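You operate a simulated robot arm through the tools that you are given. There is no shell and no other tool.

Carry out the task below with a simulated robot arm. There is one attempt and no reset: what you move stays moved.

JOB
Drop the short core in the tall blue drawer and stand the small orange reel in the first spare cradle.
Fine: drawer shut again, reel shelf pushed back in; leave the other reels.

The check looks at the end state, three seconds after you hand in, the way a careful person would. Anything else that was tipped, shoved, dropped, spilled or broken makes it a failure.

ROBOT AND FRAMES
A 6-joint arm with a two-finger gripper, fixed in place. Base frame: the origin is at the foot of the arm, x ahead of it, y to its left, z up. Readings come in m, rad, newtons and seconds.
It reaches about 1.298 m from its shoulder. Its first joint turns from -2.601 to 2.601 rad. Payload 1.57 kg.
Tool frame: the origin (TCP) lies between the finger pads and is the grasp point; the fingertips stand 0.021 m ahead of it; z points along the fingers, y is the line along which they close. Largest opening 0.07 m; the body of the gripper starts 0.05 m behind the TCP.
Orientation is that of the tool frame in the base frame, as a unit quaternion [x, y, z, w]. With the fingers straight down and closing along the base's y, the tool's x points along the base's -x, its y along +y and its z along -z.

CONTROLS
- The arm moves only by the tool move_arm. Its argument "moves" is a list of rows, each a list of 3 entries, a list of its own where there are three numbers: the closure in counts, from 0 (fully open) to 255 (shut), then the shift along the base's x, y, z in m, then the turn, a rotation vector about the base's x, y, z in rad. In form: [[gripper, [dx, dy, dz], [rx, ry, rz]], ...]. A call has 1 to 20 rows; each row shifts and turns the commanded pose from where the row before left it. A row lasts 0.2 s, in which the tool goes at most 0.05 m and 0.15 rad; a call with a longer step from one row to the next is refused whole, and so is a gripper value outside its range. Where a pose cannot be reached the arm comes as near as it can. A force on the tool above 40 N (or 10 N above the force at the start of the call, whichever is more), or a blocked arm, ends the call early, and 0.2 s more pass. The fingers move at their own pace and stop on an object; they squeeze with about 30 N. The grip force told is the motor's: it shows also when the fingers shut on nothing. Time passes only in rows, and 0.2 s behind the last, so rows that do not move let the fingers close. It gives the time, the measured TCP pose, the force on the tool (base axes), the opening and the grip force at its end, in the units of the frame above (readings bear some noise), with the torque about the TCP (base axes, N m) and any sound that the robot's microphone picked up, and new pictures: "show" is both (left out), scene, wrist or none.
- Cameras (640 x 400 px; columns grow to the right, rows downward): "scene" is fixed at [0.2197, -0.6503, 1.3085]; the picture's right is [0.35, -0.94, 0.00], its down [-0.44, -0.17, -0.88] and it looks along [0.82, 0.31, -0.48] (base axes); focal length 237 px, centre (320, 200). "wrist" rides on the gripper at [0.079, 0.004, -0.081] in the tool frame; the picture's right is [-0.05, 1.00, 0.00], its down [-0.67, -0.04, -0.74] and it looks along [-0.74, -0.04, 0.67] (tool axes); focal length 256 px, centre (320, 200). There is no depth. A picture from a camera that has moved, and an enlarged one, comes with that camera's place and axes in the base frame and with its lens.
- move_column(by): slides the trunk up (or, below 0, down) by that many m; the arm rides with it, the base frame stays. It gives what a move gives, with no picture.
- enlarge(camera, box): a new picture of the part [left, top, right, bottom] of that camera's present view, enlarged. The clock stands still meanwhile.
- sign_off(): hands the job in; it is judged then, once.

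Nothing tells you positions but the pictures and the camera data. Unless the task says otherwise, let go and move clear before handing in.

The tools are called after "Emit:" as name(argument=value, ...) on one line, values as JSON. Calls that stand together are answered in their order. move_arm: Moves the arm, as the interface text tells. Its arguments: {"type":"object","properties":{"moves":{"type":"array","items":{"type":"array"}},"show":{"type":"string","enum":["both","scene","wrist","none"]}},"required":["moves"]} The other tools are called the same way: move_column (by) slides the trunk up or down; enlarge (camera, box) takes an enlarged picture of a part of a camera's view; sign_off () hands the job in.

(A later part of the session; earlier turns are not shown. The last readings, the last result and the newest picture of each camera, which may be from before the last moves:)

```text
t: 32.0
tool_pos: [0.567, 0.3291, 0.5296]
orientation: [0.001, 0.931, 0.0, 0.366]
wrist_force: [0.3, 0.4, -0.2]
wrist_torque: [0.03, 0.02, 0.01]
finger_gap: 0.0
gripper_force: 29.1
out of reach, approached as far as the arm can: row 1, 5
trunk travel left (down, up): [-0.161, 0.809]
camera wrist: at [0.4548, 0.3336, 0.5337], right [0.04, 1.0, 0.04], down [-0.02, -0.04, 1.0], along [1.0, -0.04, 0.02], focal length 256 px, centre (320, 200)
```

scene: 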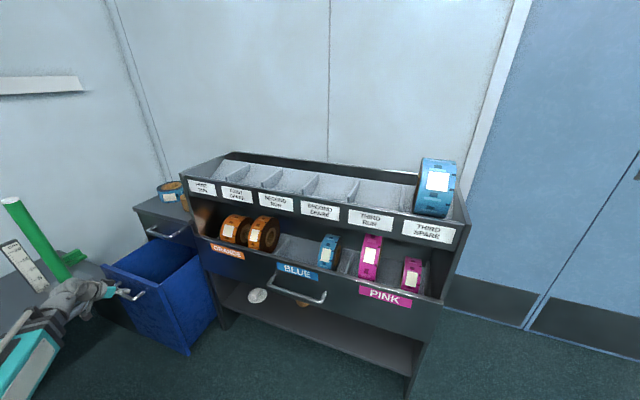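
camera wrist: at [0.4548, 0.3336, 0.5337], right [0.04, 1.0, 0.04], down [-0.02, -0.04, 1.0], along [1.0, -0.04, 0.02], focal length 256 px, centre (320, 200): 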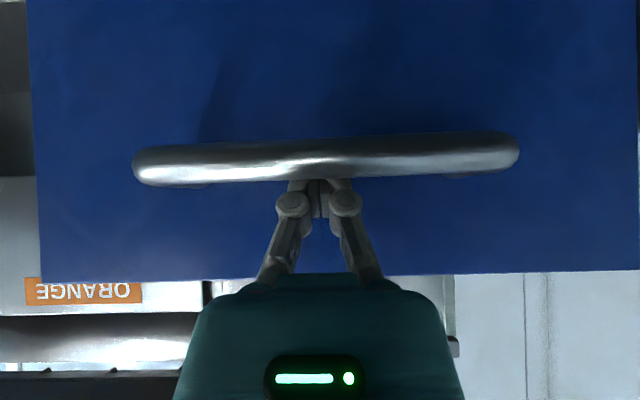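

The drawer is open about 0.21 m and looks deep. I'm unhooking and rising well clear, then straightening the fingers to vertical for the core.

Emit:
move_arm(moves=[[255, [0.008, 0, 0], [0, 0, 0]]], show="none")

Emit:
move_column(by=0.45)

Emit:
move_arm(moves=[[150, [0.03, 0, 0], [0, 0.15, 0]], [150, [0.03, 0, 0], [0, 0.15, 0]], [150, [0.03, 0, 0], [0, 0.15, 0]], [150, [0.03, 0, 0], [0, 0.15, 0]], [150, [0.03, 0, 0], [0, 0.149, 0]], [150, [0.0, 0, 0], [0, 0, 0]]])

Emit:
enlarge(camera="scene", box=[80, 200, 272, 320])

```text
t: 32.4
tool_pos: [0.5761, 0.3278, 0.5282]
orientation: [0.001, 0.931, 0.0, 0.364]
wrist_force: [0.1, -0.3, 0.5]
wrist_torque: [-0.03, 0.0, 0.01]
finger_gap: 0.0
gripper_force: 28.2
trunk travel left (down, up): [-0.161, 0.809]
```

```text
refused: 0.45 is not a number from -0.4 to 0.4
```

```text
t: 33.2
tool_pos: [0.657, 0.3319, 0.4958]
orientation: [0.002, 0.981, 0.002, 0.196]
wrist_force: [1.3, 0.9, 46.2]
wrist_torque: [0.16, -3.11, -1.18]
finger_gap: 0.0284
gripper_force: 0.1
out of reach, approached as far as the arm can: row 1, 2, 3
trunk travel left (down, up): [-0.161, 0.809]
stopped in row 3: the force on the tool passed its limit at 57 N (the readings are from after the stop); the commanded pose is now the measured one
camera wrist: at [0.5526, 0.3355, 0.5398], right [0.05, 1.0, 0.02], down [0.33, -0.04, 0.94], along [0.94, -0.04, -0.33], focal length 256 px, centre (320, 200)
```

scene: 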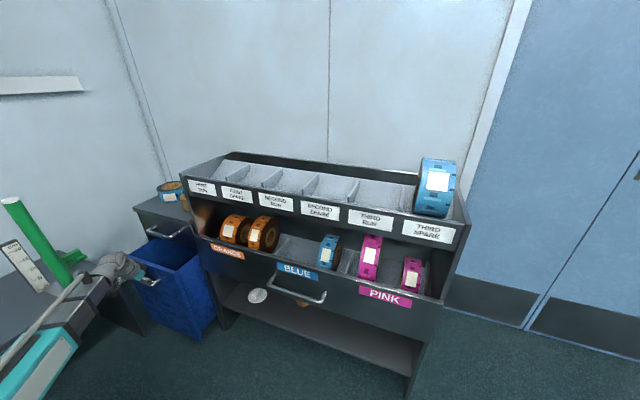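
wrist: 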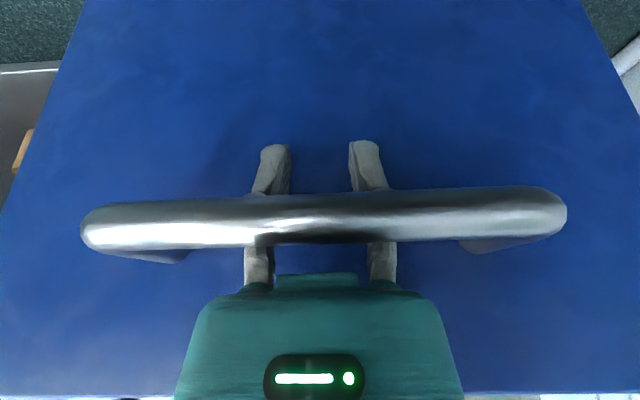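

```text
3.33 times, centred on (176, 260) of scene
camera zoom: at [0.2197, -0.6503, 1.3085], right [0.35, -0.94, 0.0], down [-0.44, -0.17, -0.88], along [0.82, 0.31, -0.48], focal length 791 px, centre (800, 0)
```

zoom: 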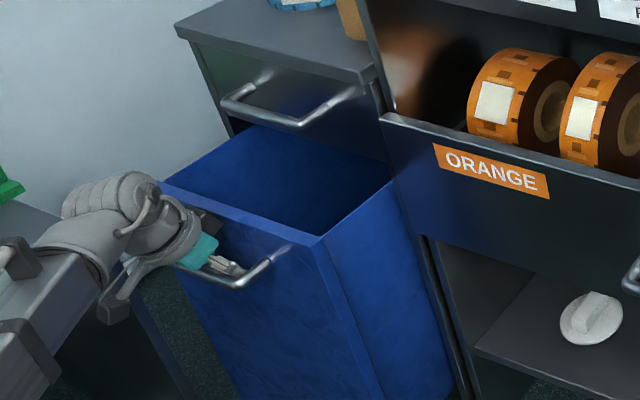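

My trunk request exceeded its 0.4 limit and was refused, so the arm turned while still hooked and pressed on the bar. The drawer slid partly back in but nothing else moved. I'll relieve the load gently upward.

Emit:
move_column(by=0.01)

```text
t: 33.6
tool_pos: [0.6578, 0.331, 0.496]
orientation: [0.001, 0.981, 0.001, 0.194]
wrist_force: [0.4, 1.0, -30.5]
wrist_torque: [0.03, -4.33, -0.4]
finger_gap: 0.028
gripper_force: 0.0
trunk travel left (down, up): [-0.166, 0.804]
stopped: the force on the tool passed its limit at 71 N (the readings are from after the stop); the commanded pose is now the measured one
```

The tool is caught, with the bar wedged between the gripper body and finger knuckles. I'll ease back down a few millimetres, then reverse the rotation along the way it came.

Emit:
move_column(by=-0.003)

```text
t: 34.1
tool_pos: [0.6574, 0.3313, 0.4966]
orientation: [0.003, 0.981, 0.0, 0.195]
wrist_force: [2.0, 6.4, 3.9]
wrist_torque: [-0.48, -3.43, -0.86]
finger_gap: 0.0281
gripper_force: 0.1
trunk travel left (down, up): [-0.163, 0.807]
```

The load is mostly gone, and the remaining torque says to rotate back. I'm making small reverse steps.

Emit:
move_arm(moves=[[150, [-0.008, 0, 0], [0, -0.05, 0]], [150, [-0.008, 0, 0], [0, -0.05, 0]]], show="wrist")

```text
t: 34.8
tool_pos: [0.6324, 0.3307, 0.4973]
orientation: [0.003, 0.977, 0.0, 0.214]
wrist_force: [-1.2, -10.2, -4.5]
wrist_torque: [4.5, 29.76, 7.3]
finger_gap: 0.0282
gripper_force: 0.1
out of reach, approached as far as the arm can: row 1, 2
trunk travel left (down, up): [-0.163, 0.807]
camera wrist: at [0.5273, 0.3355, 0.5371], right [0.06, 1.0, 0.02], down [0.29, -0.04, 0.96], along [0.95, -0.05, -0.3], focal length 256 px, centre (320, 200)
```

wrist: 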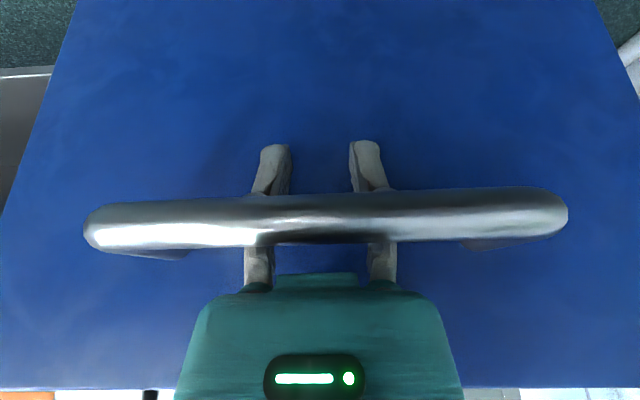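

The fingers are wedged at a slant between bar and face, so the last rotation only added torque and friction. I'll undo most of that rotation to relax it, then raise the trunk in small steps.

Emit:
move_arm(moves=[[150, [0.0, 0, 0], [0, 0.03, 0]]], show="none")

```text
t: 35.1
tool_pos: [0.6372, 0.3306, 0.4973]
orientation: [0.003, 0.977, 0.0, 0.213]
wrist_force: [-1.1, -10.6, -9.0]
wrist_torque: [1.52, 19.18, 4.04]
finger_gap: 0.0287
gripper_force: 0.1
trunk travel left (down, up): [-0.163, 0.807]
```

Torque is falling as expected. I'll undo the rest.

Emit:
move_arm(moves=[[150, [0.0, 0, 0], [0, 0.05, 0]]], show="none")

```text
t: 35.5
tool_pos: [0.6427, 0.331, 0.498]
orientation: [0.004, 0.979, 0.0, 0.206]
wrist_force: [2.1, -6.4, -3.7]
wrist_torque: [-0.05, 1.32, 0.27]
finger_gap: 0.0283
gripper_force: 0.0
out of reach, approached as far as the arm can: row 1
trunk travel left (down, up): [-0.163, 0.807]
```

The torque is near zero, so the wedge should be loose. I'm trying a small lift.

Emit:
move_column(by=0.008)

```text
t: 36.1
tool_pos: [0.642, 0.3318, 0.5054]
orientation: [0.003, 0.979, 0.001, 0.205]
wrist_force: [-0.5, -0.2, 0.0]
wrist_torque: [0.01, 0.03, 0.01]
finger_gap: 0.0289
gripper_force: 0.0
trunk travel left (down, up): [-0.171, 0.799]
```

Free now: forces are zero and the tool rose by the full amount. I'll lift on in two steps to get well clear of the handle.

Emit:
move_column(by=0.06)

Emit:
move_arm(moves=[[150, [0.0, 0, 0], [0, 0, 0]]])

```text
t: 37.1
tool_pos: [0.6411, 0.331, 0.5658]
orientation: [0.002, 0.979, 0.0, 0.203]
wrist_force: [0.0, 0.5, 0.1]
wrist_torque: [0.01, -0.03, 0.02]
finger_gap: 0.0291
gripper_force: 0.0
trunk travel left (down, up): [-0.231, 0.739]
```

```text
t: 37.5
tool_pos: [0.642, 0.332, 0.5658]
orientation: [0.003, 0.979, -0.001, 0.203]
wrist_force: [-0.3, 0.1, 0.4]
wrist_torque: [-0.02, -0.02, 0.0]
finger_gap: 0.0289
gripper_force: 0.0
trunk travel left (down, up): [-0.231, 0.739]
camera wrist: at [0.5368, 0.3359, 0.6074], right [0.05, 1.0, 0.02], down [0.31, -0.04, 0.95], along [0.95, -0.04, -0.32], focal length 256 px, centre (320, 200)
```

scene: 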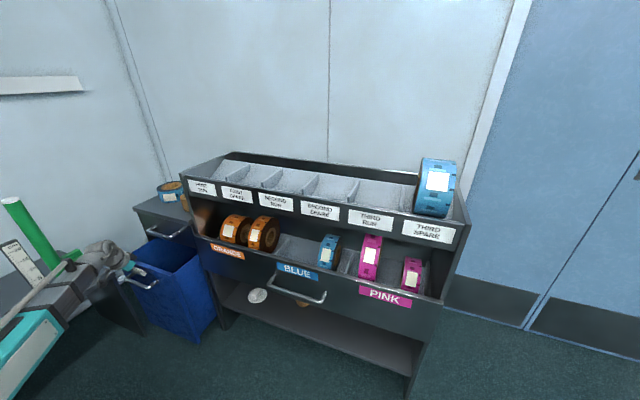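
wrist: 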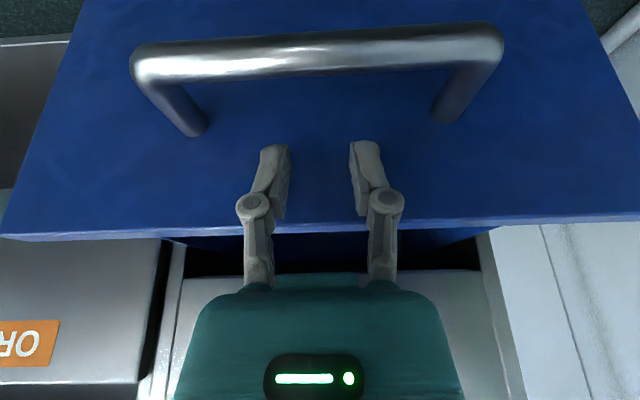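

Nothing was disturbed, and the drawer is still about 0.15 m open (bar now at x≈0.613). I'll re-hook shallowly and pull it out about 6 cm more for room.

Emit:
move_arm(moves=[[150, [-0.006, 0, 0], [0, 0, 0]]], show="none")

Emit:
move_column(by=-0.036)

```text
t: 37.9
tool_pos: [0.6344, 0.3318, 0.5657]
orientation: [0.003, 0.979, 0.0, 0.204]
wrist_force: [0.5, 0.0, -0.5]
wrist_torque: [-0.01, -0.02, -0.01]
finger_gap: 0.0291
gripper_force: 0.1
trunk travel left (down, up): [-0.231, 0.739]
```

```text
t: 38.7
tool_pos: [0.636, 0.3312, 0.53]
orientation: [0.002, 0.979, 0.001, 0.204]
wrist_force: [0.1, -0.4, -0.1]
wrist_torque: [0.0, -0.02, 0.01]
finger_gap: 0.029
gripper_force: 0.1
trunk travel left (down, up): [-0.195, 0.775]
```

Emit:
move_arm(moves=[[150, [-0.006, 0, 0], [0, 0, 0]], [150, [-0.01, 0, 0], [0, 0, 0]], [150, [-0.012, 0, 0], [0, 0, 0]], [150, [-0.012, 0, 0], [0, 0, 0]], [150, [-0.012, 0, 0], [0, 0, 0]], [150, [-0.012, 0, 0], [0, 0, 0]], [150, [-0.008, 0, 0], [0, 0, 0]], [150, [0.005, 0, 0], [0, 0, 0]]])

```text
t: 40.5
tool_pos: [0.5674, 0.3324, 0.5301]
orientation: [0.002, 0.979, 0.001, 0.203]
wrist_force: [-0.9, -0.1, -0.6]
wrist_torque: [0.02, 0.0, 0.04]
finger_gap: 0.0287
gripper_force: 0.1
trunk travel left (down, up): [-0.195, 0.775]
camera wrist: at [0.4635, 0.3362, 0.5715], right [0.05, 1.0, 0.02], down [0.31, -0.04, 0.95], along [0.95, -0.04, -0.32], focal length 256 px, centre (320, 200)
```

scene: 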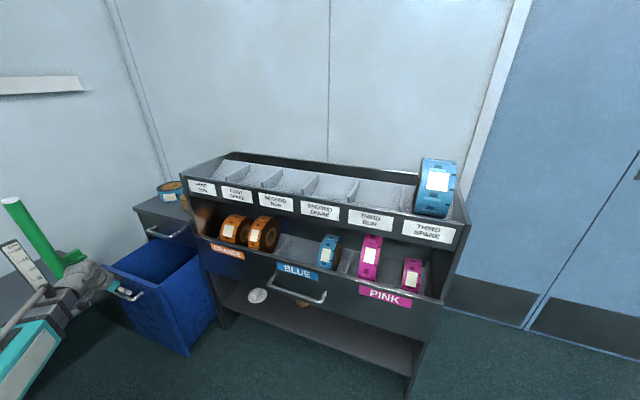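
wrist: 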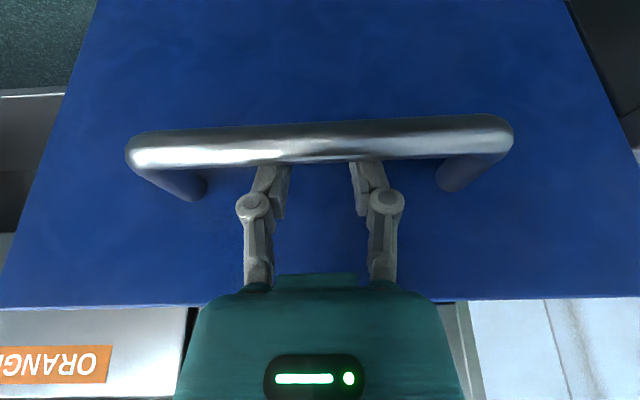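

The drawer is out about 0.21 m again. I'm lifting straight up by 0.4 m and checking the result before any other move.

Emit:
move_column(by=0.4)

```text
t: 44.4
tool_pos: [0.5684, 0.3319, 0.929]
orientation: [0.002, 0.979, 0.0, 0.203]
wrist_force: [-0.6, 0.4, 0.1]
wrist_torque: [0.03, -0.02, -0.03]
finger_gap: 0.0291
gripper_force: 0.1
trunk travel left (down, up): [-0.595, 0.375]
```

Clear and high. I'm straightening the fingers to vertical and moving toward the core with a 4.5 cm finger opening.

Emit:
move_arm(moves=[[91, [0.03, -0.011, 0], [0, 0.138, 0]], [91, [0.04, -0.011, 0], [0, 0.138, 0]], [91, [0.04, -0.011, 0], [0, 0.135, 0]], [91, [0.04, -0.011, 0], [0, 0, 0]], [91, [0.04, -0.011, 0], [0, 0, 0]], [91, [0.032, -0.0115, 0], [0, 0, 0]], [91, [0, 0, 0], [0, 0, 0]]])

Emit:
enlarge(camera="wrist", box=[200, 50, 440, 200])

Emit:
enlarge(camera="scene", box=[100, 150, 260, 250])

```text
t: 46.0
tool_pos: [0.7915, 0.2621, 0.9141]
orientation: [0.002, 1.0, 0.0, -0.001]
wrist_force: [0.7, 0.4, -0.4]
wrist_torque: [0.01, 0.02, 0.03]
finger_gap: 0.045
gripper_force: 0.0
out of reach, approached as far as the arm can: row 1, 3, 5
trunk travel left (down, up): [-0.595, 0.375]
camera wrist: at [0.7126, 0.2682, 0.9943], right [0.06, 1.0, 0.0], down [0.67, -0.04, 0.74], along [0.74, -0.04, -0.67], focal length 256 px, centre (320, 200)
```

scene: 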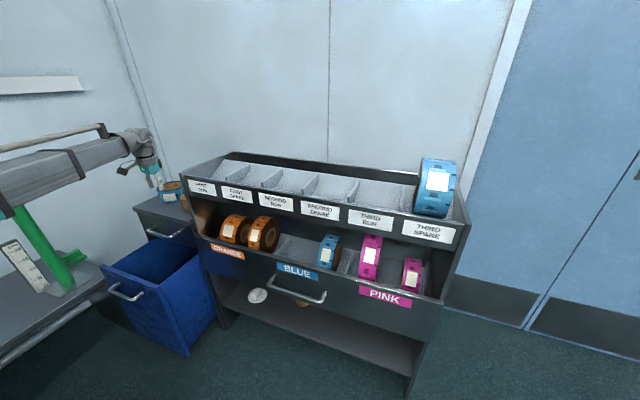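
wrist: 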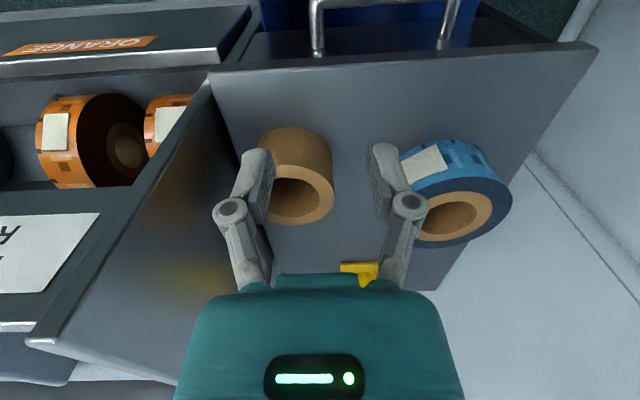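

```text
2.67 times, centred on (320, 125) of wrist
camera zoom: at [0.7126, 0.2682, 0.9943], right [0.06, 1.0, 0.0], down [0.67, -0.04, 0.74], along [0.74, -0.04, -0.67], focal length 683 px, centre (320, 400)
```

zoom: 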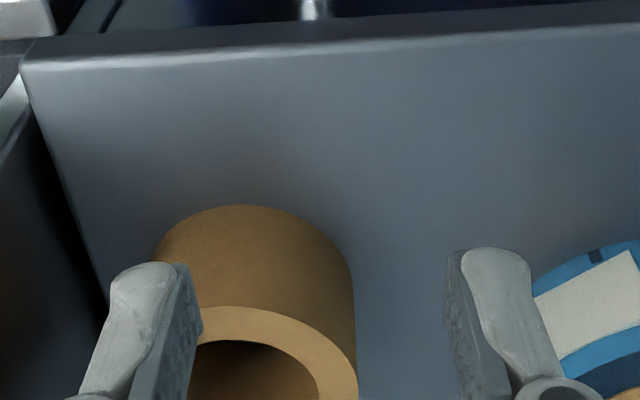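

```text
4.00 times, centred on (180, 200) of scene
camera zoom: at [0.2197, -0.6503, 1.3085], right [0.35, -0.94, 0.0], down [-0.44, -0.17, -0.88], along [0.82, 0.31, -0.48], focal length 949 px, centre (880, 200)
```

zoom: 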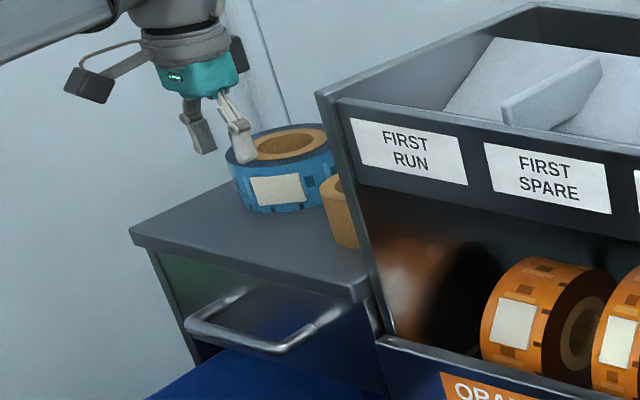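

The core centre works out near (0.888, 0.231) with its top at z≈0.83. I'll put the fingers astride its left (+y) wall, one in the hole, and check alignment before descending.

Emit:
move_arm(moves=[[91, [0.033, 0.001, 0], [0, 0, 0]], [91, [0.033, 0.001, 0], [0, 0, 0]], [91, [0.031, 0, 0], [0, 0, 0]], [91, [0, 0, 0], [0, 0, 0]]])

Emit:
enlarge(camera="wrist", box=[200, 100, 440, 250])

```text
t: 47.0
tool_pos: [0.889, 0.2673, 0.914]
orientation: [0.002, 1.0, 0.0, 0.0]
wrist_force: [0.1, 0.7, -0.6]
wrist_torque: [-0.02, -0.01, 0.0]
finger_gap: 0.0448
gripper_force: 0.0
out of reach, approached as far as the arm can: row 1
trunk travel left (down, up): [-0.595, 0.375]
camera wrist: at [0.8107, 0.2718, 0.9943], right [0.06, 1.0, 0.0], down [0.67, -0.04, 0.74], along [0.74, -0.04, -0.67], focal length 256 px, centre (320, 200)
```

scene: 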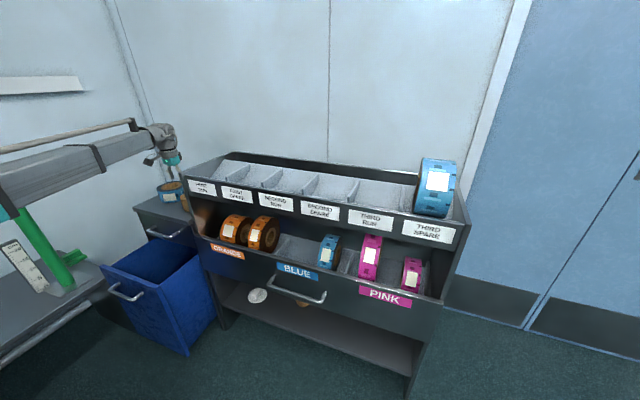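
wrist: 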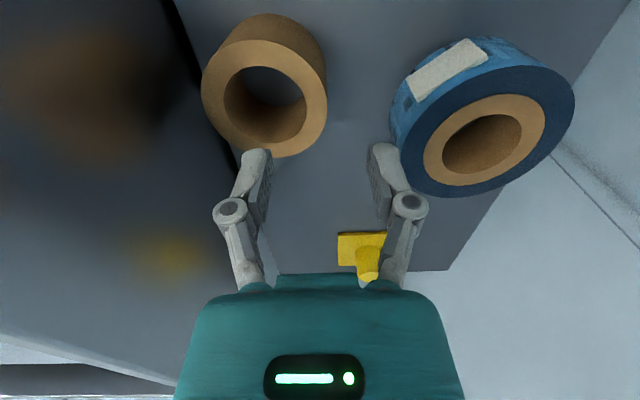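

```text
2.67 times, centred on (320, 175) of wrist
camera zoom: at [0.8107, 0.2718, 0.9943], right [0.06, 1.0, 0.0], down [0.67, -0.04, 0.74], along [0.74, -0.04, -0.67], focal length 683 px, centre (320, 267)
```

zoom: 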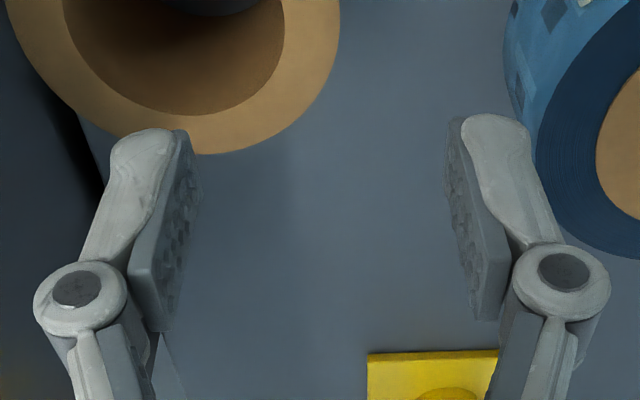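

The wrist view puts the core centre at (0.889, 0.2305), and the wall midline at y≈0.265. I'll nudge y slightly and descend.

Emit:
move_arm(moves=[[91, [0, -0.0025, 0], [0, 0, 0]]], show="none")

Emit:
move_column(by=-0.07)

Emit:
move_arm(moves=[[91, [0, 0, 0], [0, 0, 0]]], show="wrist")

```text
t: 47.4
tool_pos: [0.8894, 0.2641, 0.9139]
orientation: [0.001, 1.0, 0.0, 0.0]
wrist_force: [-0.3, 0.8, 0.9]
wrist_torque: [0.04, 0.0, 0.0]
finger_gap: 0.0451
gripper_force: 0.0
trunk travel left (down, up): [-0.595, 0.375]
```

```text
t: 48.4
tool_pos: [0.8878, 0.2648, 0.844]
orientation: [0.003, 1.0, 0.0, -0.001]
wrist_force: [-0.2, -0.3, 0.2]
wrist_torque: [0.0, 0.03, 0.04]
finger_gap: 0.0453
gripper_force: 0.0
trunk travel left (down, up): [-0.525, 0.445]
```

```text
t: 48.8
tool_pos: [0.8893, 0.2642, 0.8442]
orientation: [0.002, 1.0, -0.001, 0.0]
wrist_force: [-0.3, -0.2, 0.5]
wrist_torque: [0.0, 0.0, 0.01]
finger_gap: 0.045
gripper_force: 0.1
trunk travel left (down, up): [-0.525, 0.445]
camera wrist: at [0.8099, 0.2695, 0.9244], right [0.06, 1.0, 0.0], down [0.67, -0.04, 0.74], along [0.74, -0.04, -0.67], focal length 256 px, centre (320, 200)
```

wrist: 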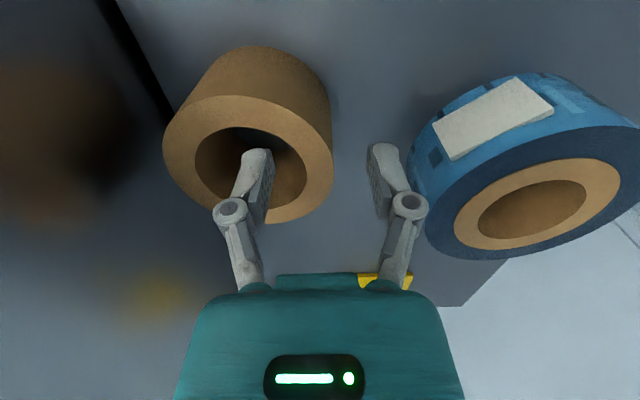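

One finger is in the hole and the other clear outside. I'll go down the last 3 cm, then close.

Emit:
move_column(by=-0.032)

Emit:
move_arm(moves=[[255, [0, 0, 0], [0, 0, 0]], [255, [0, 0, 0], [0, 0, 0]], [255, [0, 0, 0], [0, 0, 0]], [255, [0, 0, 0], [0, 0, 0]]], show="wrist")

```text
t: 49.6
tool_pos: [0.8894, 0.2644, 0.811]
orientation: [0.003, 1.0, 0.0, -0.001]
wrist_force: [0.4, 0.7, 0.3]
wrist_torque: [-0.04, -0.02, -0.02]
finger_gap: 0.0451
gripper_force: 0.1
trunk travel left (down, up): [-0.493, 0.477]
```

```text
t: 50.6
tool_pos: [0.8886, 0.2655, 0.8118]
orientation: [0.002, 1.0, 0.0, -0.001]
wrist_force: [0.7, -0.2, 3.4]
wrist_torque: [0.02, 0.13, 0.03]
finger_gap: 0.0182
gripper_force: 30.0
trunk travel left (down, up): [-0.493, 0.477]
camera wrist: at [0.8097, 0.2694, 0.8926], right [0.06, 1.0, 0.0], down [0.67, -0.04, 0.74], along [0.74, -0.04, -0.67], focal length 256 px, centre (320, 200)
```

wrist: 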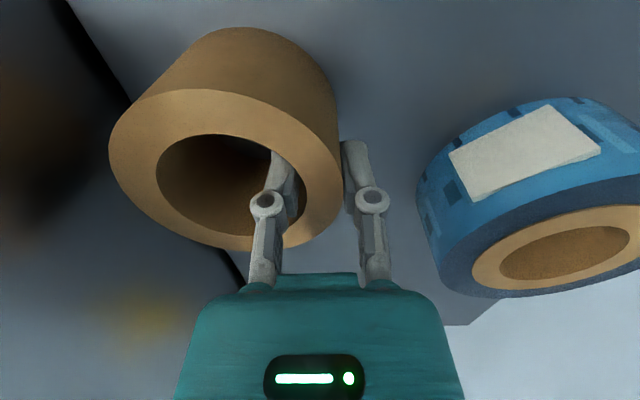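

The core is gripped firmly by its wall (1.8 cm gap, 30 N). I'm lifting it clear before bringing it over the open drawer.

Emit:
move_column(by=0.12)

Emit:
move_arm(moves=[[255, [-0.02, 0.007, 0], [0, 0, 0]], [255, [-0.03, 0.01, 0], [0, 0, 0]], [255, [-0.03, 0.01, 0], [0, 0, 0]], [255, [-0.03, 0.01, 0], [0, 0, 0]], [255, [-0.03, 0.01, 0], [0, 0, 0]], [255, [-0.03, 0.01, 0], [0, 0, 0]], [255, [-0.025, 0.01, 0], [0, 0, 0]], [255, [-0.015, 0.01, 0], [0, 0, 0]], [255, [0, 0, 0], [0, 0, 0]]])

```text
t: 52.1
tool_pos: [0.888, 0.2653, 0.9321]
orientation: [0.002, 1.0, 0.0, -0.001]
wrist_force: [-0.1, 0.0, -0.3]
wrist_torque: [-0.03, -0.01, -0.03]
finger_gap: 0.0
gripper_force: 28.6
trunk travel left (down, up): [-0.613, 0.357]
```

```text
t: 54.1
tool_pos: [0.6797, 0.343, 0.9333]
orientation: [0.002, 1.0, 0.0, -0.001]
wrist_force: [0.0, 0.1, 0.4]
wrist_torque: [0.0, 0.0, -0.03]
finger_gap: 0.0001
gripper_force: 29.2
trunk travel left (down, up): [-0.613, 0.357]
camera wrist: at [0.6003, 0.3453, 1.0124], right [0.06, 1.0, 0.0], down [0.67, -0.04, 0.74], along [0.74, -0.04, -0.67], focal length 256 px, centre (320, 200)
```

scene: 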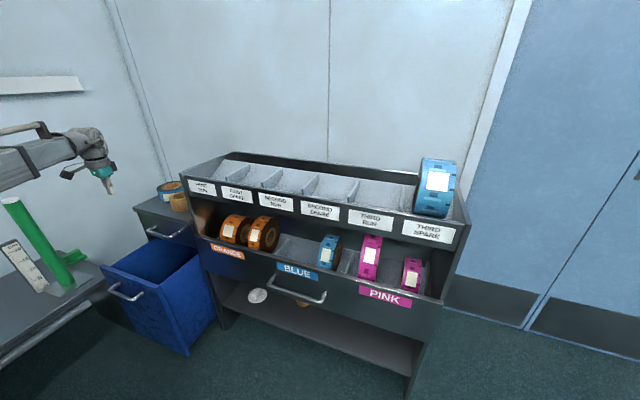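
wrist: 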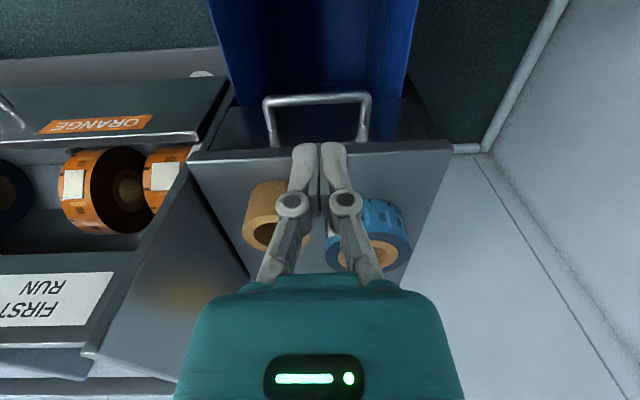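

The grip slipped: the core stayed behind on the cabinet, still upright. I'm going back over it to see where it stands now.

Emit:
enlarge(camera="wrist", box=[180, 130, 460, 305])

Emit:
enlarge(camera="scene", box=[100, 150, 260, 250])

```text
2.29 times, centred on (320, 218) of wrist
camera zoom: at [0.6003, 0.3453, 1.0124], right [0.06, 1.0, 0.0], down [0.67, -0.04, 0.74], along [0.74, -0.04, -0.67], focal length 585 px, centre (320, 160)
```

zoom: 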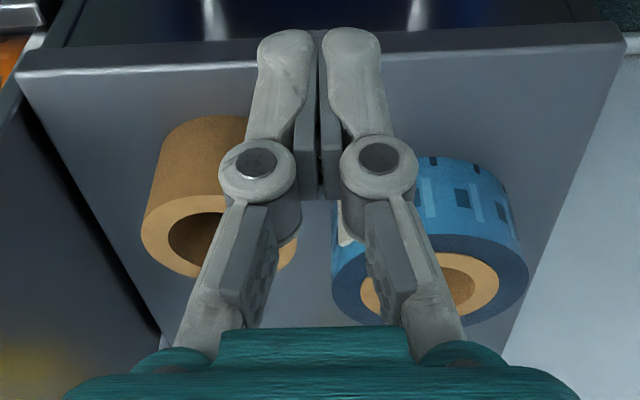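

```text
4.00 times, centred on (180, 200) of scene
camera zoom: at [0.2197, -0.6503, 1.3085], right [0.35, -0.94, 0.0], down [-0.44, -0.17, -0.88], along [0.82, 0.31, -0.48], focal length 949 px, centre (880, 200)
```

zoom: 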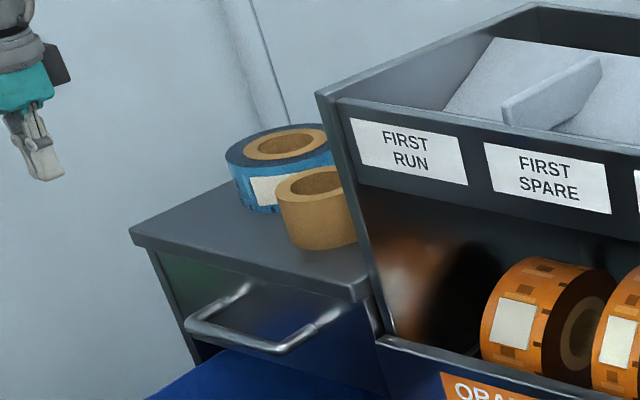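

The core now stands near (0.862, 0.276), next to the blue reel, which looks unmoved. A wall pinch isn't reliable, so I'll try gripping from inside the hole by spreading the fingers, which keeps the weight centred. First a close look.

Emit:
move_arm(moves=[[255, [0.03, -0.016, 0], [0, 0, 0]], [255, [0.03, -0.016, 0], [0, 0, 0]], [255, [0.03, -0.016, 0], [0, 0, 0]], [255, [0.03, -0.016, 0], [0, 0, 0]], [255, [0, 0, 0], [0, 0, 0]]], show="wrist")

Emit:
enlarge(camera="wrist", box=[200, 40, 520, 240])

```text
t: 55.3
tool_pos: [0.7996, 0.2758, 0.9318]
orientation: [0.001, 1.0, 0.001, -0.001]
wrist_force: [0.2, 0.3, -0.5]
wrist_torque: [0.0, 0.01, 0.0]
finger_gap: 0.0
gripper_force: 28.3
trunk travel left (down, up): [-0.613, 0.357]
camera wrist: at [0.7203, 0.2805, 1.0123], right [0.06, 1.0, 0.0], down [0.67, -0.04, 0.74], along [0.74, -0.04, -0.67], focal length 256 px, centre (320, 200)
```

wrist: 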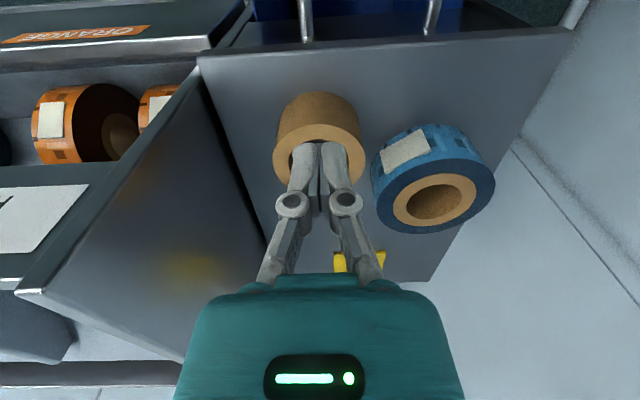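

```text
2.00 times, centred on (360, 140) of wrist
camera zoom: at [0.7203, 0.2805, 1.0123], right [0.06, 1.0, 0.0], down [0.67, -0.04, 0.74], along [0.74, -0.04, -0.67], focal length 512 px, centre (240, 320)
```

zoom: 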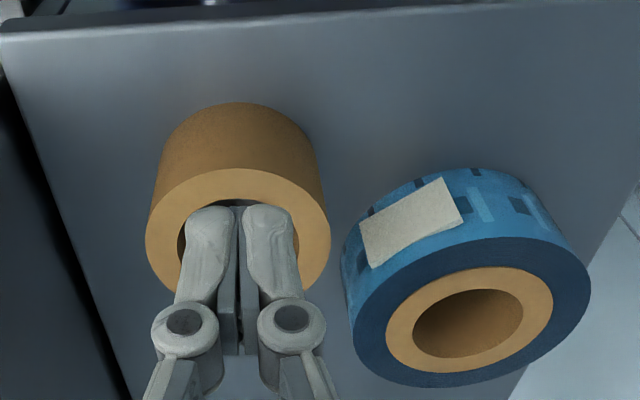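

The core's near edge is at x≈0.8315, so its centre is about (0.872, 0.2725). I'm moving directly over it and checking the hole against the fingertips.

Emit:
move_arm(moves=[[255, [0.024, -0.001, 0], [0, 0, 0]], [255, [0.024, -0.001, 0], [0, 0, 0]], [255, [0.024, -0.001, 0], [0, 0, 0]], [255, [0, 0, 0], [0, 0, 0]]], show="wrist")

Emit:
enlarge(camera="wrist", box=[200, 0, 520, 200])

```text
t: 56.3
tool_pos: [0.87, 0.2747, 0.9313]
orientation: [0.002, 1.0, 0.0, -0.001]
wrist_force: [-0.4, -0.7, -0.2]
wrist_torque: [-0.02, -0.05, -0.03]
finger_gap: 0.0001
gripper_force: 28.8
trunk travel left (down, up): [-0.613, 0.357]
camera wrist: at [0.7916, 0.2794, 1.0123], right [0.06, 1.0, 0.0], down [0.67, -0.04, 0.74], along [0.74, -0.04, -0.67], focal length 256 px, centre (320, 200)
```

wrist: 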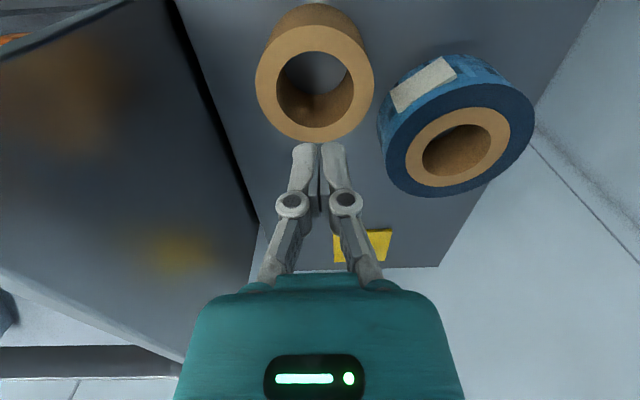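

```text
2.00 times, centred on (360, 100) of wrist
camera zoom: at [0.7916, 0.2794, 1.0123], right [0.06, 1.0, 0.0], down [0.67, -0.04, 0.74], along [0.74, -0.04, -0.67], focal length 512 px, centre (240, 400)
```

zoom: 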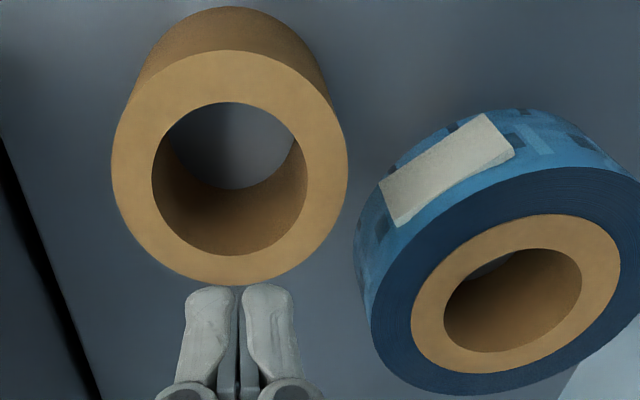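

With near and far edges both measured, the core centre is (0.878, 0.272) and the earlier pinch was about 7 mm off-centre. I'll centre over the hole, go down with shut fingers, and spread them inside.

Emit:
move_arm(moves=[[255, [0.008, -0.0025, 0], [0, 0, 0]], [255, [0, 0, 0], [0, 0, 0]]], show="none")

Emit:
move_column(by=-0.115)

Emit:
move_arm(moves=[[255, [0, 0, 0], [0, 0, 0]]], show="wrist")

```text
t: 56.9
tool_pos: [0.879, 0.2717, 0.9314]
orientation: [0.003, 1.0, 0.0, -0.001]
wrist_force: [0.2, 0.3, 0.4]
wrist_torque: [0.0, -0.04, 0.01]
finger_gap: 0.0002
gripper_force: 28.6
trunk travel left (down, up): [-0.613, 0.357]
```

```text
t: 58.4
tool_pos: [0.876, 0.2727, 0.8177]
orientation: [0.002, 1.0, 0.0, -0.001]
wrist_force: [0.3, 0.2, -0.3]
wrist_torque: [0.01, -0.02, 0.0]
finger_gap: 0.0
gripper_force: 28.4
trunk travel left (down, up): [-0.498, 0.472]
```

```text
t: 58.8
tool_pos: [0.8768, 0.2722, 0.8175]
orientation: [0.003, 1.0, 0.0, 0.0]
wrist_force: [-0.5, 0.1, -0.5]
wrist_torque: [0.01, -0.01, 0.04]
finger_gap: 0.0
gripper_force: 28.8
trunk travel left (down, up): [-0.498, 0.472]
camera wrist: at [0.7981, 0.2764, 0.8974], right [0.06, 1.0, 0.0], down [0.67, -0.04, 0.74], along [0.74, -0.04, -0.67], focal length 256 px, centre (320, 200)
```

wrist: 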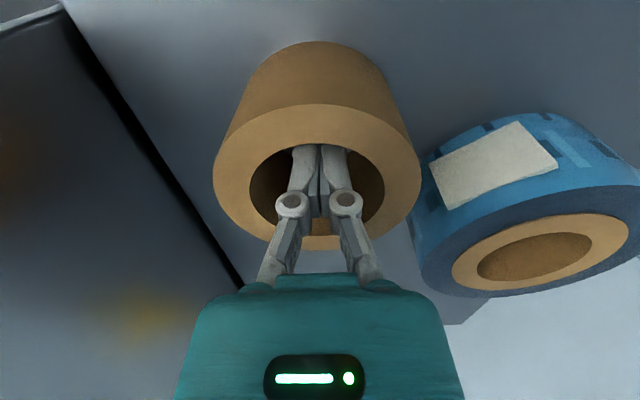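

The fingers are inside the hole and centred. I'm spreading them now.

Emit:
move_arm(moves=[[120, [0, 0, 0], [0, 0, 0]], [60, [0, 0, 0], [0, 0, 0]], [0, [0, 0, 0], [0, 0, 0]], [0, [0, 0, 0], [0, 0, 0]], [0, [0, 0, 0], [0, 0, 0]]], show="wrist")

```text
t: 60.0
tool_pos: [0.8763, 0.271, 0.8163]
orientation: [0.003, 1.0, 0.0, -0.001]
wrist_force: [0.1, -0.8, 1.7]
wrist_torque: [-0.02, 0.01, -0.02]
finger_gap: 0.069
gripper_force: 0.2
trunk travel left (down, up): [-0.498, 0.472]
camera wrist: at [0.798, 0.2764, 0.8976], right [0.06, 1.0, 0.0], down [0.67, -0.04, 0.74], along [0.74, -0.04, -0.67], focal length 256 px, centre (320, 200)
```

wrist: 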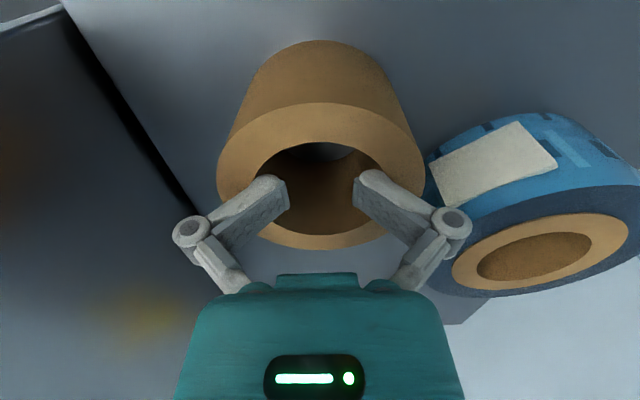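

The fingers flex at their joints, so this inside hold may be weak. I'm testing with a very small lift.

Emit:
move_column(by=0.02)

Emit:
move_arm(moves=[[0, [0, 0, 0], [0, 0, 0]]], show="wrist")

```text
t: 60.6
tool_pos: [0.8782, 0.2731, 0.837]
orientation: [0.002, 1.0, 0.0, -0.002]
wrist_force: [-0.8, -0.2, -0.5]
wrist_torque: [-0.02, 0.01, -0.03]
finger_gap: 0.0718
gripper_force: 0.0
trunk travel left (down, up): [-0.518, 0.452]
```

```text
t: 61.0
tool_pos: [0.8767, 0.2712, 0.8367]
orientation: [0.003, 1.0, 0.0, -0.001]
wrist_force: [0.0, 0.0, -0.4]
wrist_torque: [-0.01, 0.0, 0.03]
finger_gap: 0.07
gripper_force: 0.0
trunk travel left (down, up): [-0.518, 0.452]
camera wrist: at [0.7981, 0.2764, 0.9173], right [0.06, 1.0, 0.0], down [0.67, -0.04, 0.74], along [0.74, -0.04, -0.67], focal length 256 px, centre (320, 200)
```

wrist: 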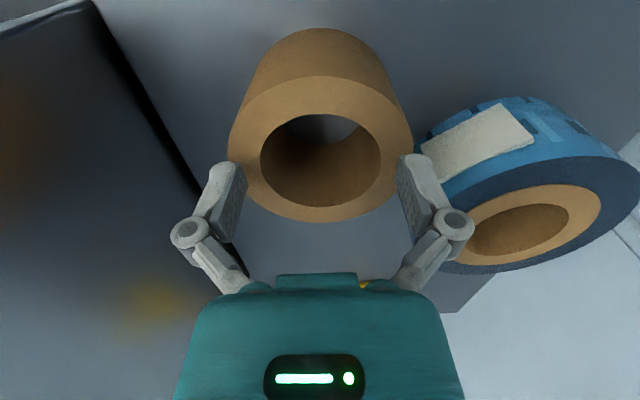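

The core slid off without moving, so inside gripping won't hold. A centred wall pinch should, so I'm re-measuring the core precisely before trying the −y wall, away from the blue reel.

Emit:
move_column(by=0.09)

Emit:
move_arm(moves=[[102, [0, -0.01, 0], [0, 0, 0]], [102, [0, -0.012, 0], [0, 0, 0]], [102, [0, -0.012, 0], [0, 0, 0]]], show="wrist")

Emit:
enlarge(camera="wrist", box=[240, 0, 480, 150])

```text
t: 62.3
tool_pos: [0.8776, 0.2729, 0.9268]
orientation: [0.003, 1.0, -0.001, -0.001]
wrist_force: [-0.2, 0.2, -0.7]
wrist_torque: [0.0, -0.01, 0.0]
finger_gap: 0.0704
gripper_force: 0.1
trunk travel left (down, up): [-0.608, 0.362]
```

```text
t: 63.1
tool_pos: [0.8762, 0.2385, 0.9275]
orientation: [0.003, 1.0, 0.0, -0.001]
wrist_force: [-1.1, -0.9, -1.1]
wrist_torque: [-0.02, 0.01, -0.02]
finger_gap: 0.0417
gripper_force: 0.2
trunk travel left (down, up): [-0.608, 0.362]
camera wrist: at [0.7979, 0.243, 1.0074], right [0.06, 1.0, 0.0], down [0.67, -0.04, 0.74], along [0.74, -0.04, -0.67], focal length 256 px, centre (320, 200)
```

wrist: 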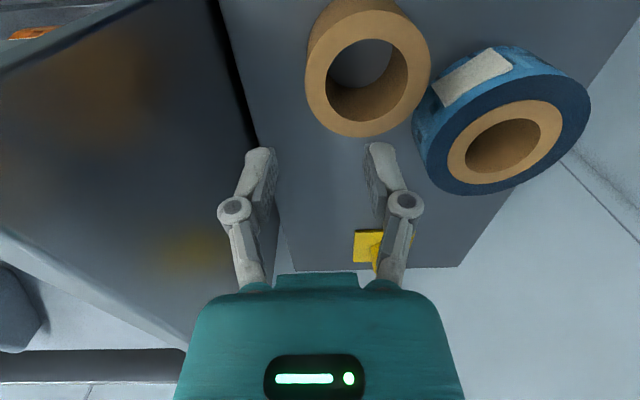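

```text
2.67 times, centred on (360, 75) of wrist
camera zoom: at [0.7979, 0.243, 1.0074], right [0.06, 1.0, 0.0], down [0.67, -0.04, 0.74], along [0.74, -0.04, -0.67], focal length 683 px, centre (213, 533)
```

zoom: 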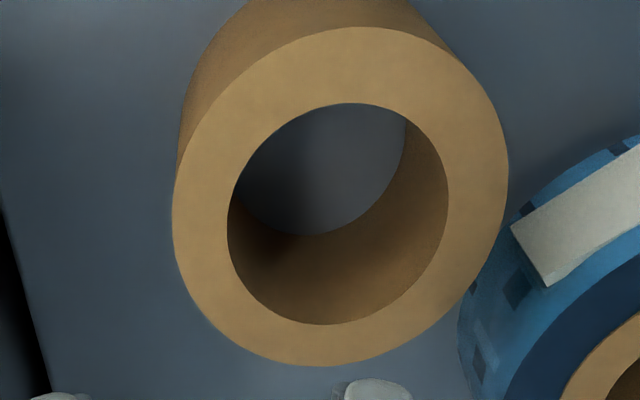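

The core centre is confirmed at (0.8775, 0.2707). I'm aligning the fingers on its −y wall at y≈0.236, on the radial line, and going down.

Emit:
move_arm(moves=[[102, [0.001, -0.002, 0], [0, 0, 0]], [102, [0, 0, 0], [0, 0, 0]]], show="none")

Emit:
move_column(by=-0.075)

Emit:
move_arm(moves=[[102, [0, 0, 0], [0, 0, 0]]], show="wrist")

```text
t: 63.7
tool_pos: [0.8786, 0.2366, 0.9267]
orientation: [0.002, 1.0, 0.0, -0.001]
wrist_force: [-1.1, 0.4, -0.6]
wrist_torque: [0.0, 0.0, 0.04]
finger_gap: 0.0419
gripper_force: 0.1
trunk travel left (down, up): [-0.608, 0.362]
```

```text
t: 64.8
tool_pos: [0.8787, 0.236, 0.8519]
orientation: [0.002, 1.0, 0.0, 0.0]
wrist_force: [-0.7, -0.6, -0.2]
wrist_torque: [0.02, 0.03, -0.01]
finger_gap: 0.0421
gripper_force: 0.0
trunk travel left (down, up): [-0.533, 0.437]
```

```text
t: 65.2
tool_pos: [0.878, 0.236, 0.8514]
orientation: [0.003, 1.0, 0.0, -0.001]
wrist_force: [0.0, 0.2, -1.4]
wrist_torque: [0.02, -0.01, 0.0]
finger_gap: 0.042
gripper_force: 0.0
trunk travel left (down, up): [-0.533, 0.437]
camera wrist: at [0.7995, 0.2407, 0.9324], right [0.06, 1.0, 0.0], down [0.67, -0.04, 0.74], along [0.74, -0.04, -0.67], focal length 256 px, centre (320, 200)
```

wrist: 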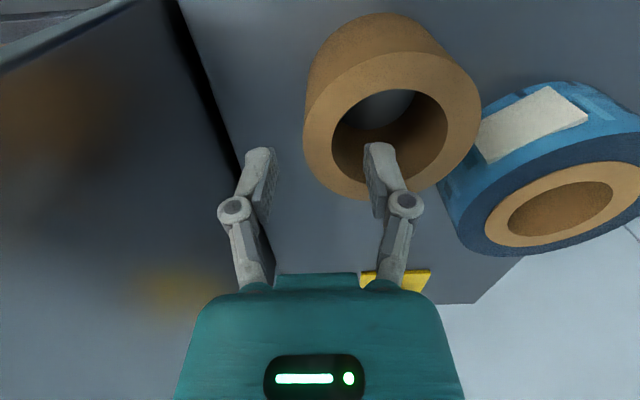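

The right finger hangs over the hole and the left one is outside. I'll lower fully and close.

Emit:
move_column(by=-0.046)

Emit:
move_arm(moves=[[160, [0, 0, 0], [0, 0, 0]], [190, [0, 0, 0], [0, 0, 0]], [220, [0, 0, 0], [0, 0, 0]], [255, [0, 0, 0], [0, 0, 0]], [255, [0, 0, 0], [0, 0, 0]]], show="wrist")

```text
t: 66.1
tool_pos: [0.8774, 0.2351, 0.806]
orientation: [0.003, 1.0, 0.0, 0.0]
wrist_force: [0.8, 0.0, -0.2]
wrist_torque: [0.02, -0.02, -0.01]
finger_gap: 0.0421
gripper_force: 0.2
trunk travel left (down, up): [-0.487, 0.483]
```

```text
t: 67.3
tool_pos: [0.8783, 0.2371, 0.8061]
orientation: [0.003, 1.0, 0.0, 0.0]
wrist_force: [-0.2, 0.5, 1.4]
wrist_torque: [0.03, 0.05, -0.07]
finger_gap: 0.0181
gripper_force: 29.8
trunk travel left (down, up): [-0.487, 0.483]
camera wrist: at [0.7995, 0.2407, 0.8864], right [0.06, 1.0, 0.0], down [0.67, -0.04, 0.74], along [0.74, -0.04, -0.67], focal length 256 px, centre (320, 200)
```

wrist: 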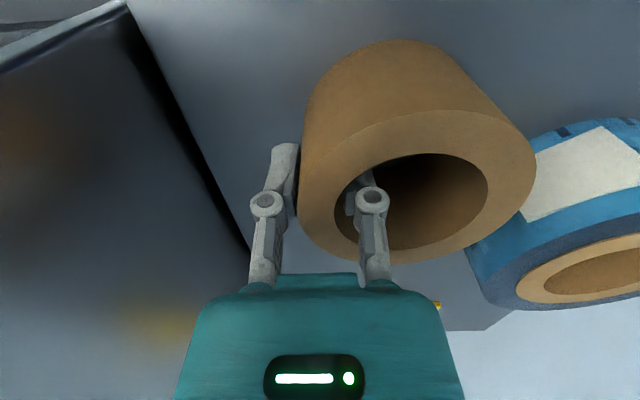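

Closed on the wall again at 30 N. I'll lift only 1 cm and check that it stays held.

Emit:
move_column(by=0.01)

Emit:
move_arm(moves=[[255, [0, 0, 0], [0, 0, 0]]], show="both")

```text
t: 67.9
tool_pos: [0.879, 0.2369, 0.8154]
orientation: [0.003, 1.0, 0.0, 0.0]
wrist_force: [0.0, -0.3, -2.2]
wrist_torque: [-0.07, 0.03, 0.0]
finger_gap: 0.0184
gripper_force: 30.3
trunk travel left (down, up): [-0.497, 0.473]
```

```text
t: 68.3
tool_pos: [0.8778, 0.2359, 0.8155]
orientation: [0.002, 1.0, 0.0, -0.002]
wrist_force: [-0.5, 0.1, -1.3]
wrist_torque: [-0.08, 0.04, -0.01]
finger_gap: 0.0186
gripper_force: 30.3
trunk travel left (down, up): [-0.497, 0.473]
camera wrist: at [0.7996, 0.2407, 0.8962], right [0.06, 1.0, 0.0], down [0.67, -0.04, 0.74], along [0.74, -0.04, -0.67], focal length 256 px, centre (320, 200)
```

scene: 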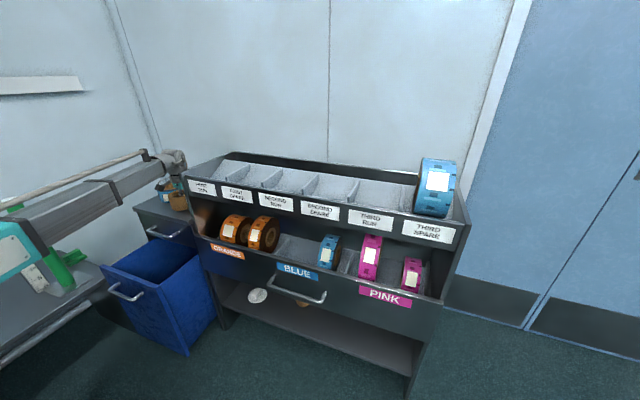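
wrist: 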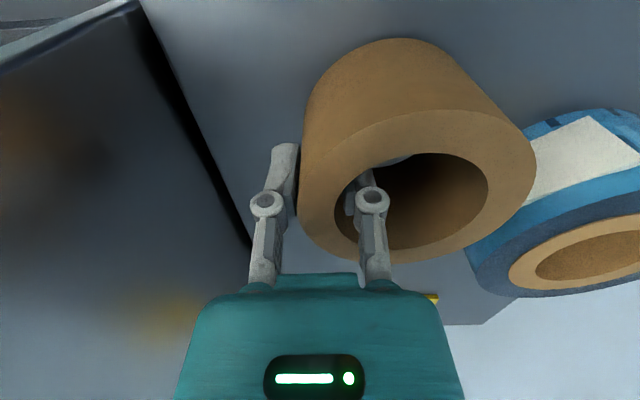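

The core is held: it kept its place in the camera view, and the wrist carries about 1.5 N. I'm lifting on in modest steps while watching the gap.

Emit:
move_column(by=0.03)

Emit:
move_column(by=0.05)

Emit:
move_arm(moves=[[255, [0, 0, 0], [0, 0, 0]]], show="wrist")

```text
t: 69.0
tool_pos: [0.8779, 0.2366, 0.8455]
orientation: [0.002, 1.0, 0.0, -0.001]
wrist_force: [0.6, 1.0, -1.9]
wrist_torque: [-0.1, 0.0, 0.0]
finger_gap: 0.0181
gripper_force: 29.7
trunk travel left (down, up): [-0.527, 0.443]
```

```text
t: 69.9
tool_pos: [0.8787, 0.2367, 0.8949]
orientation: [0.003, 1.0, 0.001, -0.001]
wrist_force: [0.3, -0.1, -2.0]
wrist_torque: [-0.03, -0.02, -0.03]
finger_gap: 0.0181
gripper_force: 29.4
trunk travel left (down, up): [-0.577, 0.393]
```

```text
t: 70.3
tool_pos: [0.8783, 0.2366, 0.8958]
orientation: [0.002, 1.0, -0.001, 0.0]
wrist_force: [0.1, 0.0, -1.5]
wrist_torque: [-0.04, 0.03, -0.03]
finger_gap: 0.0183
gripper_force: 29.8
trunk travel left (down, up): [-0.577, 0.393]
camera wrist: at [0.7996, 0.2407, 0.9762], right [0.06, 1.0, 0.0], down [0.67, -0.04, 0.74], along [0.74, -0.04, -0.67], focal length 256 px, centre (320, 200)
```

wrist: 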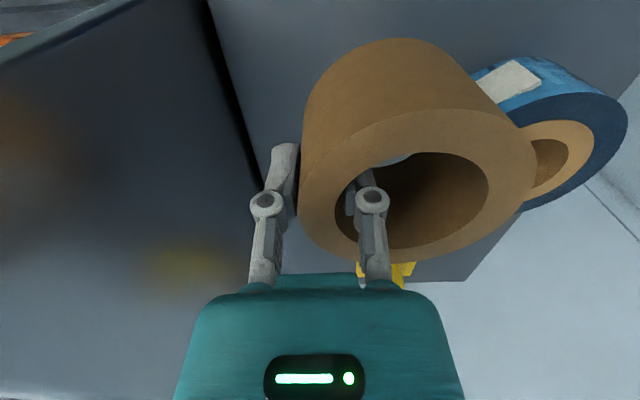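

Firmly held. I'm carrying it back over the open drawer slowly.

Emit:
move_arm(moves=[[255, [-0.01, 0.003, 0], [0, 0, 0]], [255, [-0.02, 0.006, 0], [0, 0, 0]], [255, [-0.025, 0.008, 0], [0, 0, 0]], [255, [-0.025, 0.008, 0], [0, 0, 0]], [255, [-0.025, 0.008, 0], [0, 0, 0]], [255, [-0.025, 0.008, 0], [0, 0, 0]], [255, [-0.025, 0.008, 0], [0, 0, 0]], [255, [-0.02, 0.006, 0], [0, 0, 0]], [255, [-0.018, 0.004, 0], [0, 0, 0]], [255, [-0.01, 0.003, 0], [0, 0, 0]], [255, [0, 0, 0], [0, 0, 0]]])

```text
t: 72.7
tool_pos: [0.6743, 0.2989, 0.8958]
orientation: [0.002, 1.0, 0.0, -0.001]
wrist_force: [-0.9, 0.4, -0.6]
wrist_torque: [-0.05, -0.02, -0.04]
finger_gap: 0.0185
gripper_force: 30.5
trunk travel left (down, up): [-0.577, 0.393]
camera wrist: at [0.596, 0.3037, 0.9764], right [0.06, 1.0, 0.0], down [0.67, -0.04, 0.74], along [0.74, -0.04, -0.67], focal length 256 px, centre (320, 200)
```

scene: 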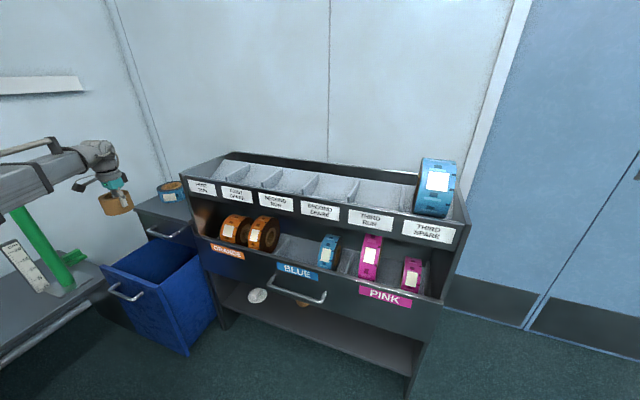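
wrist: 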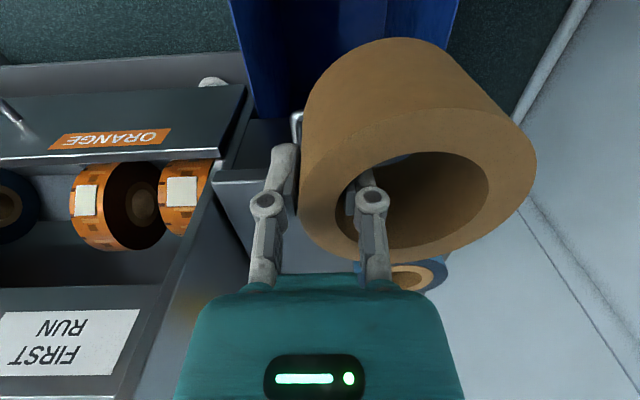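

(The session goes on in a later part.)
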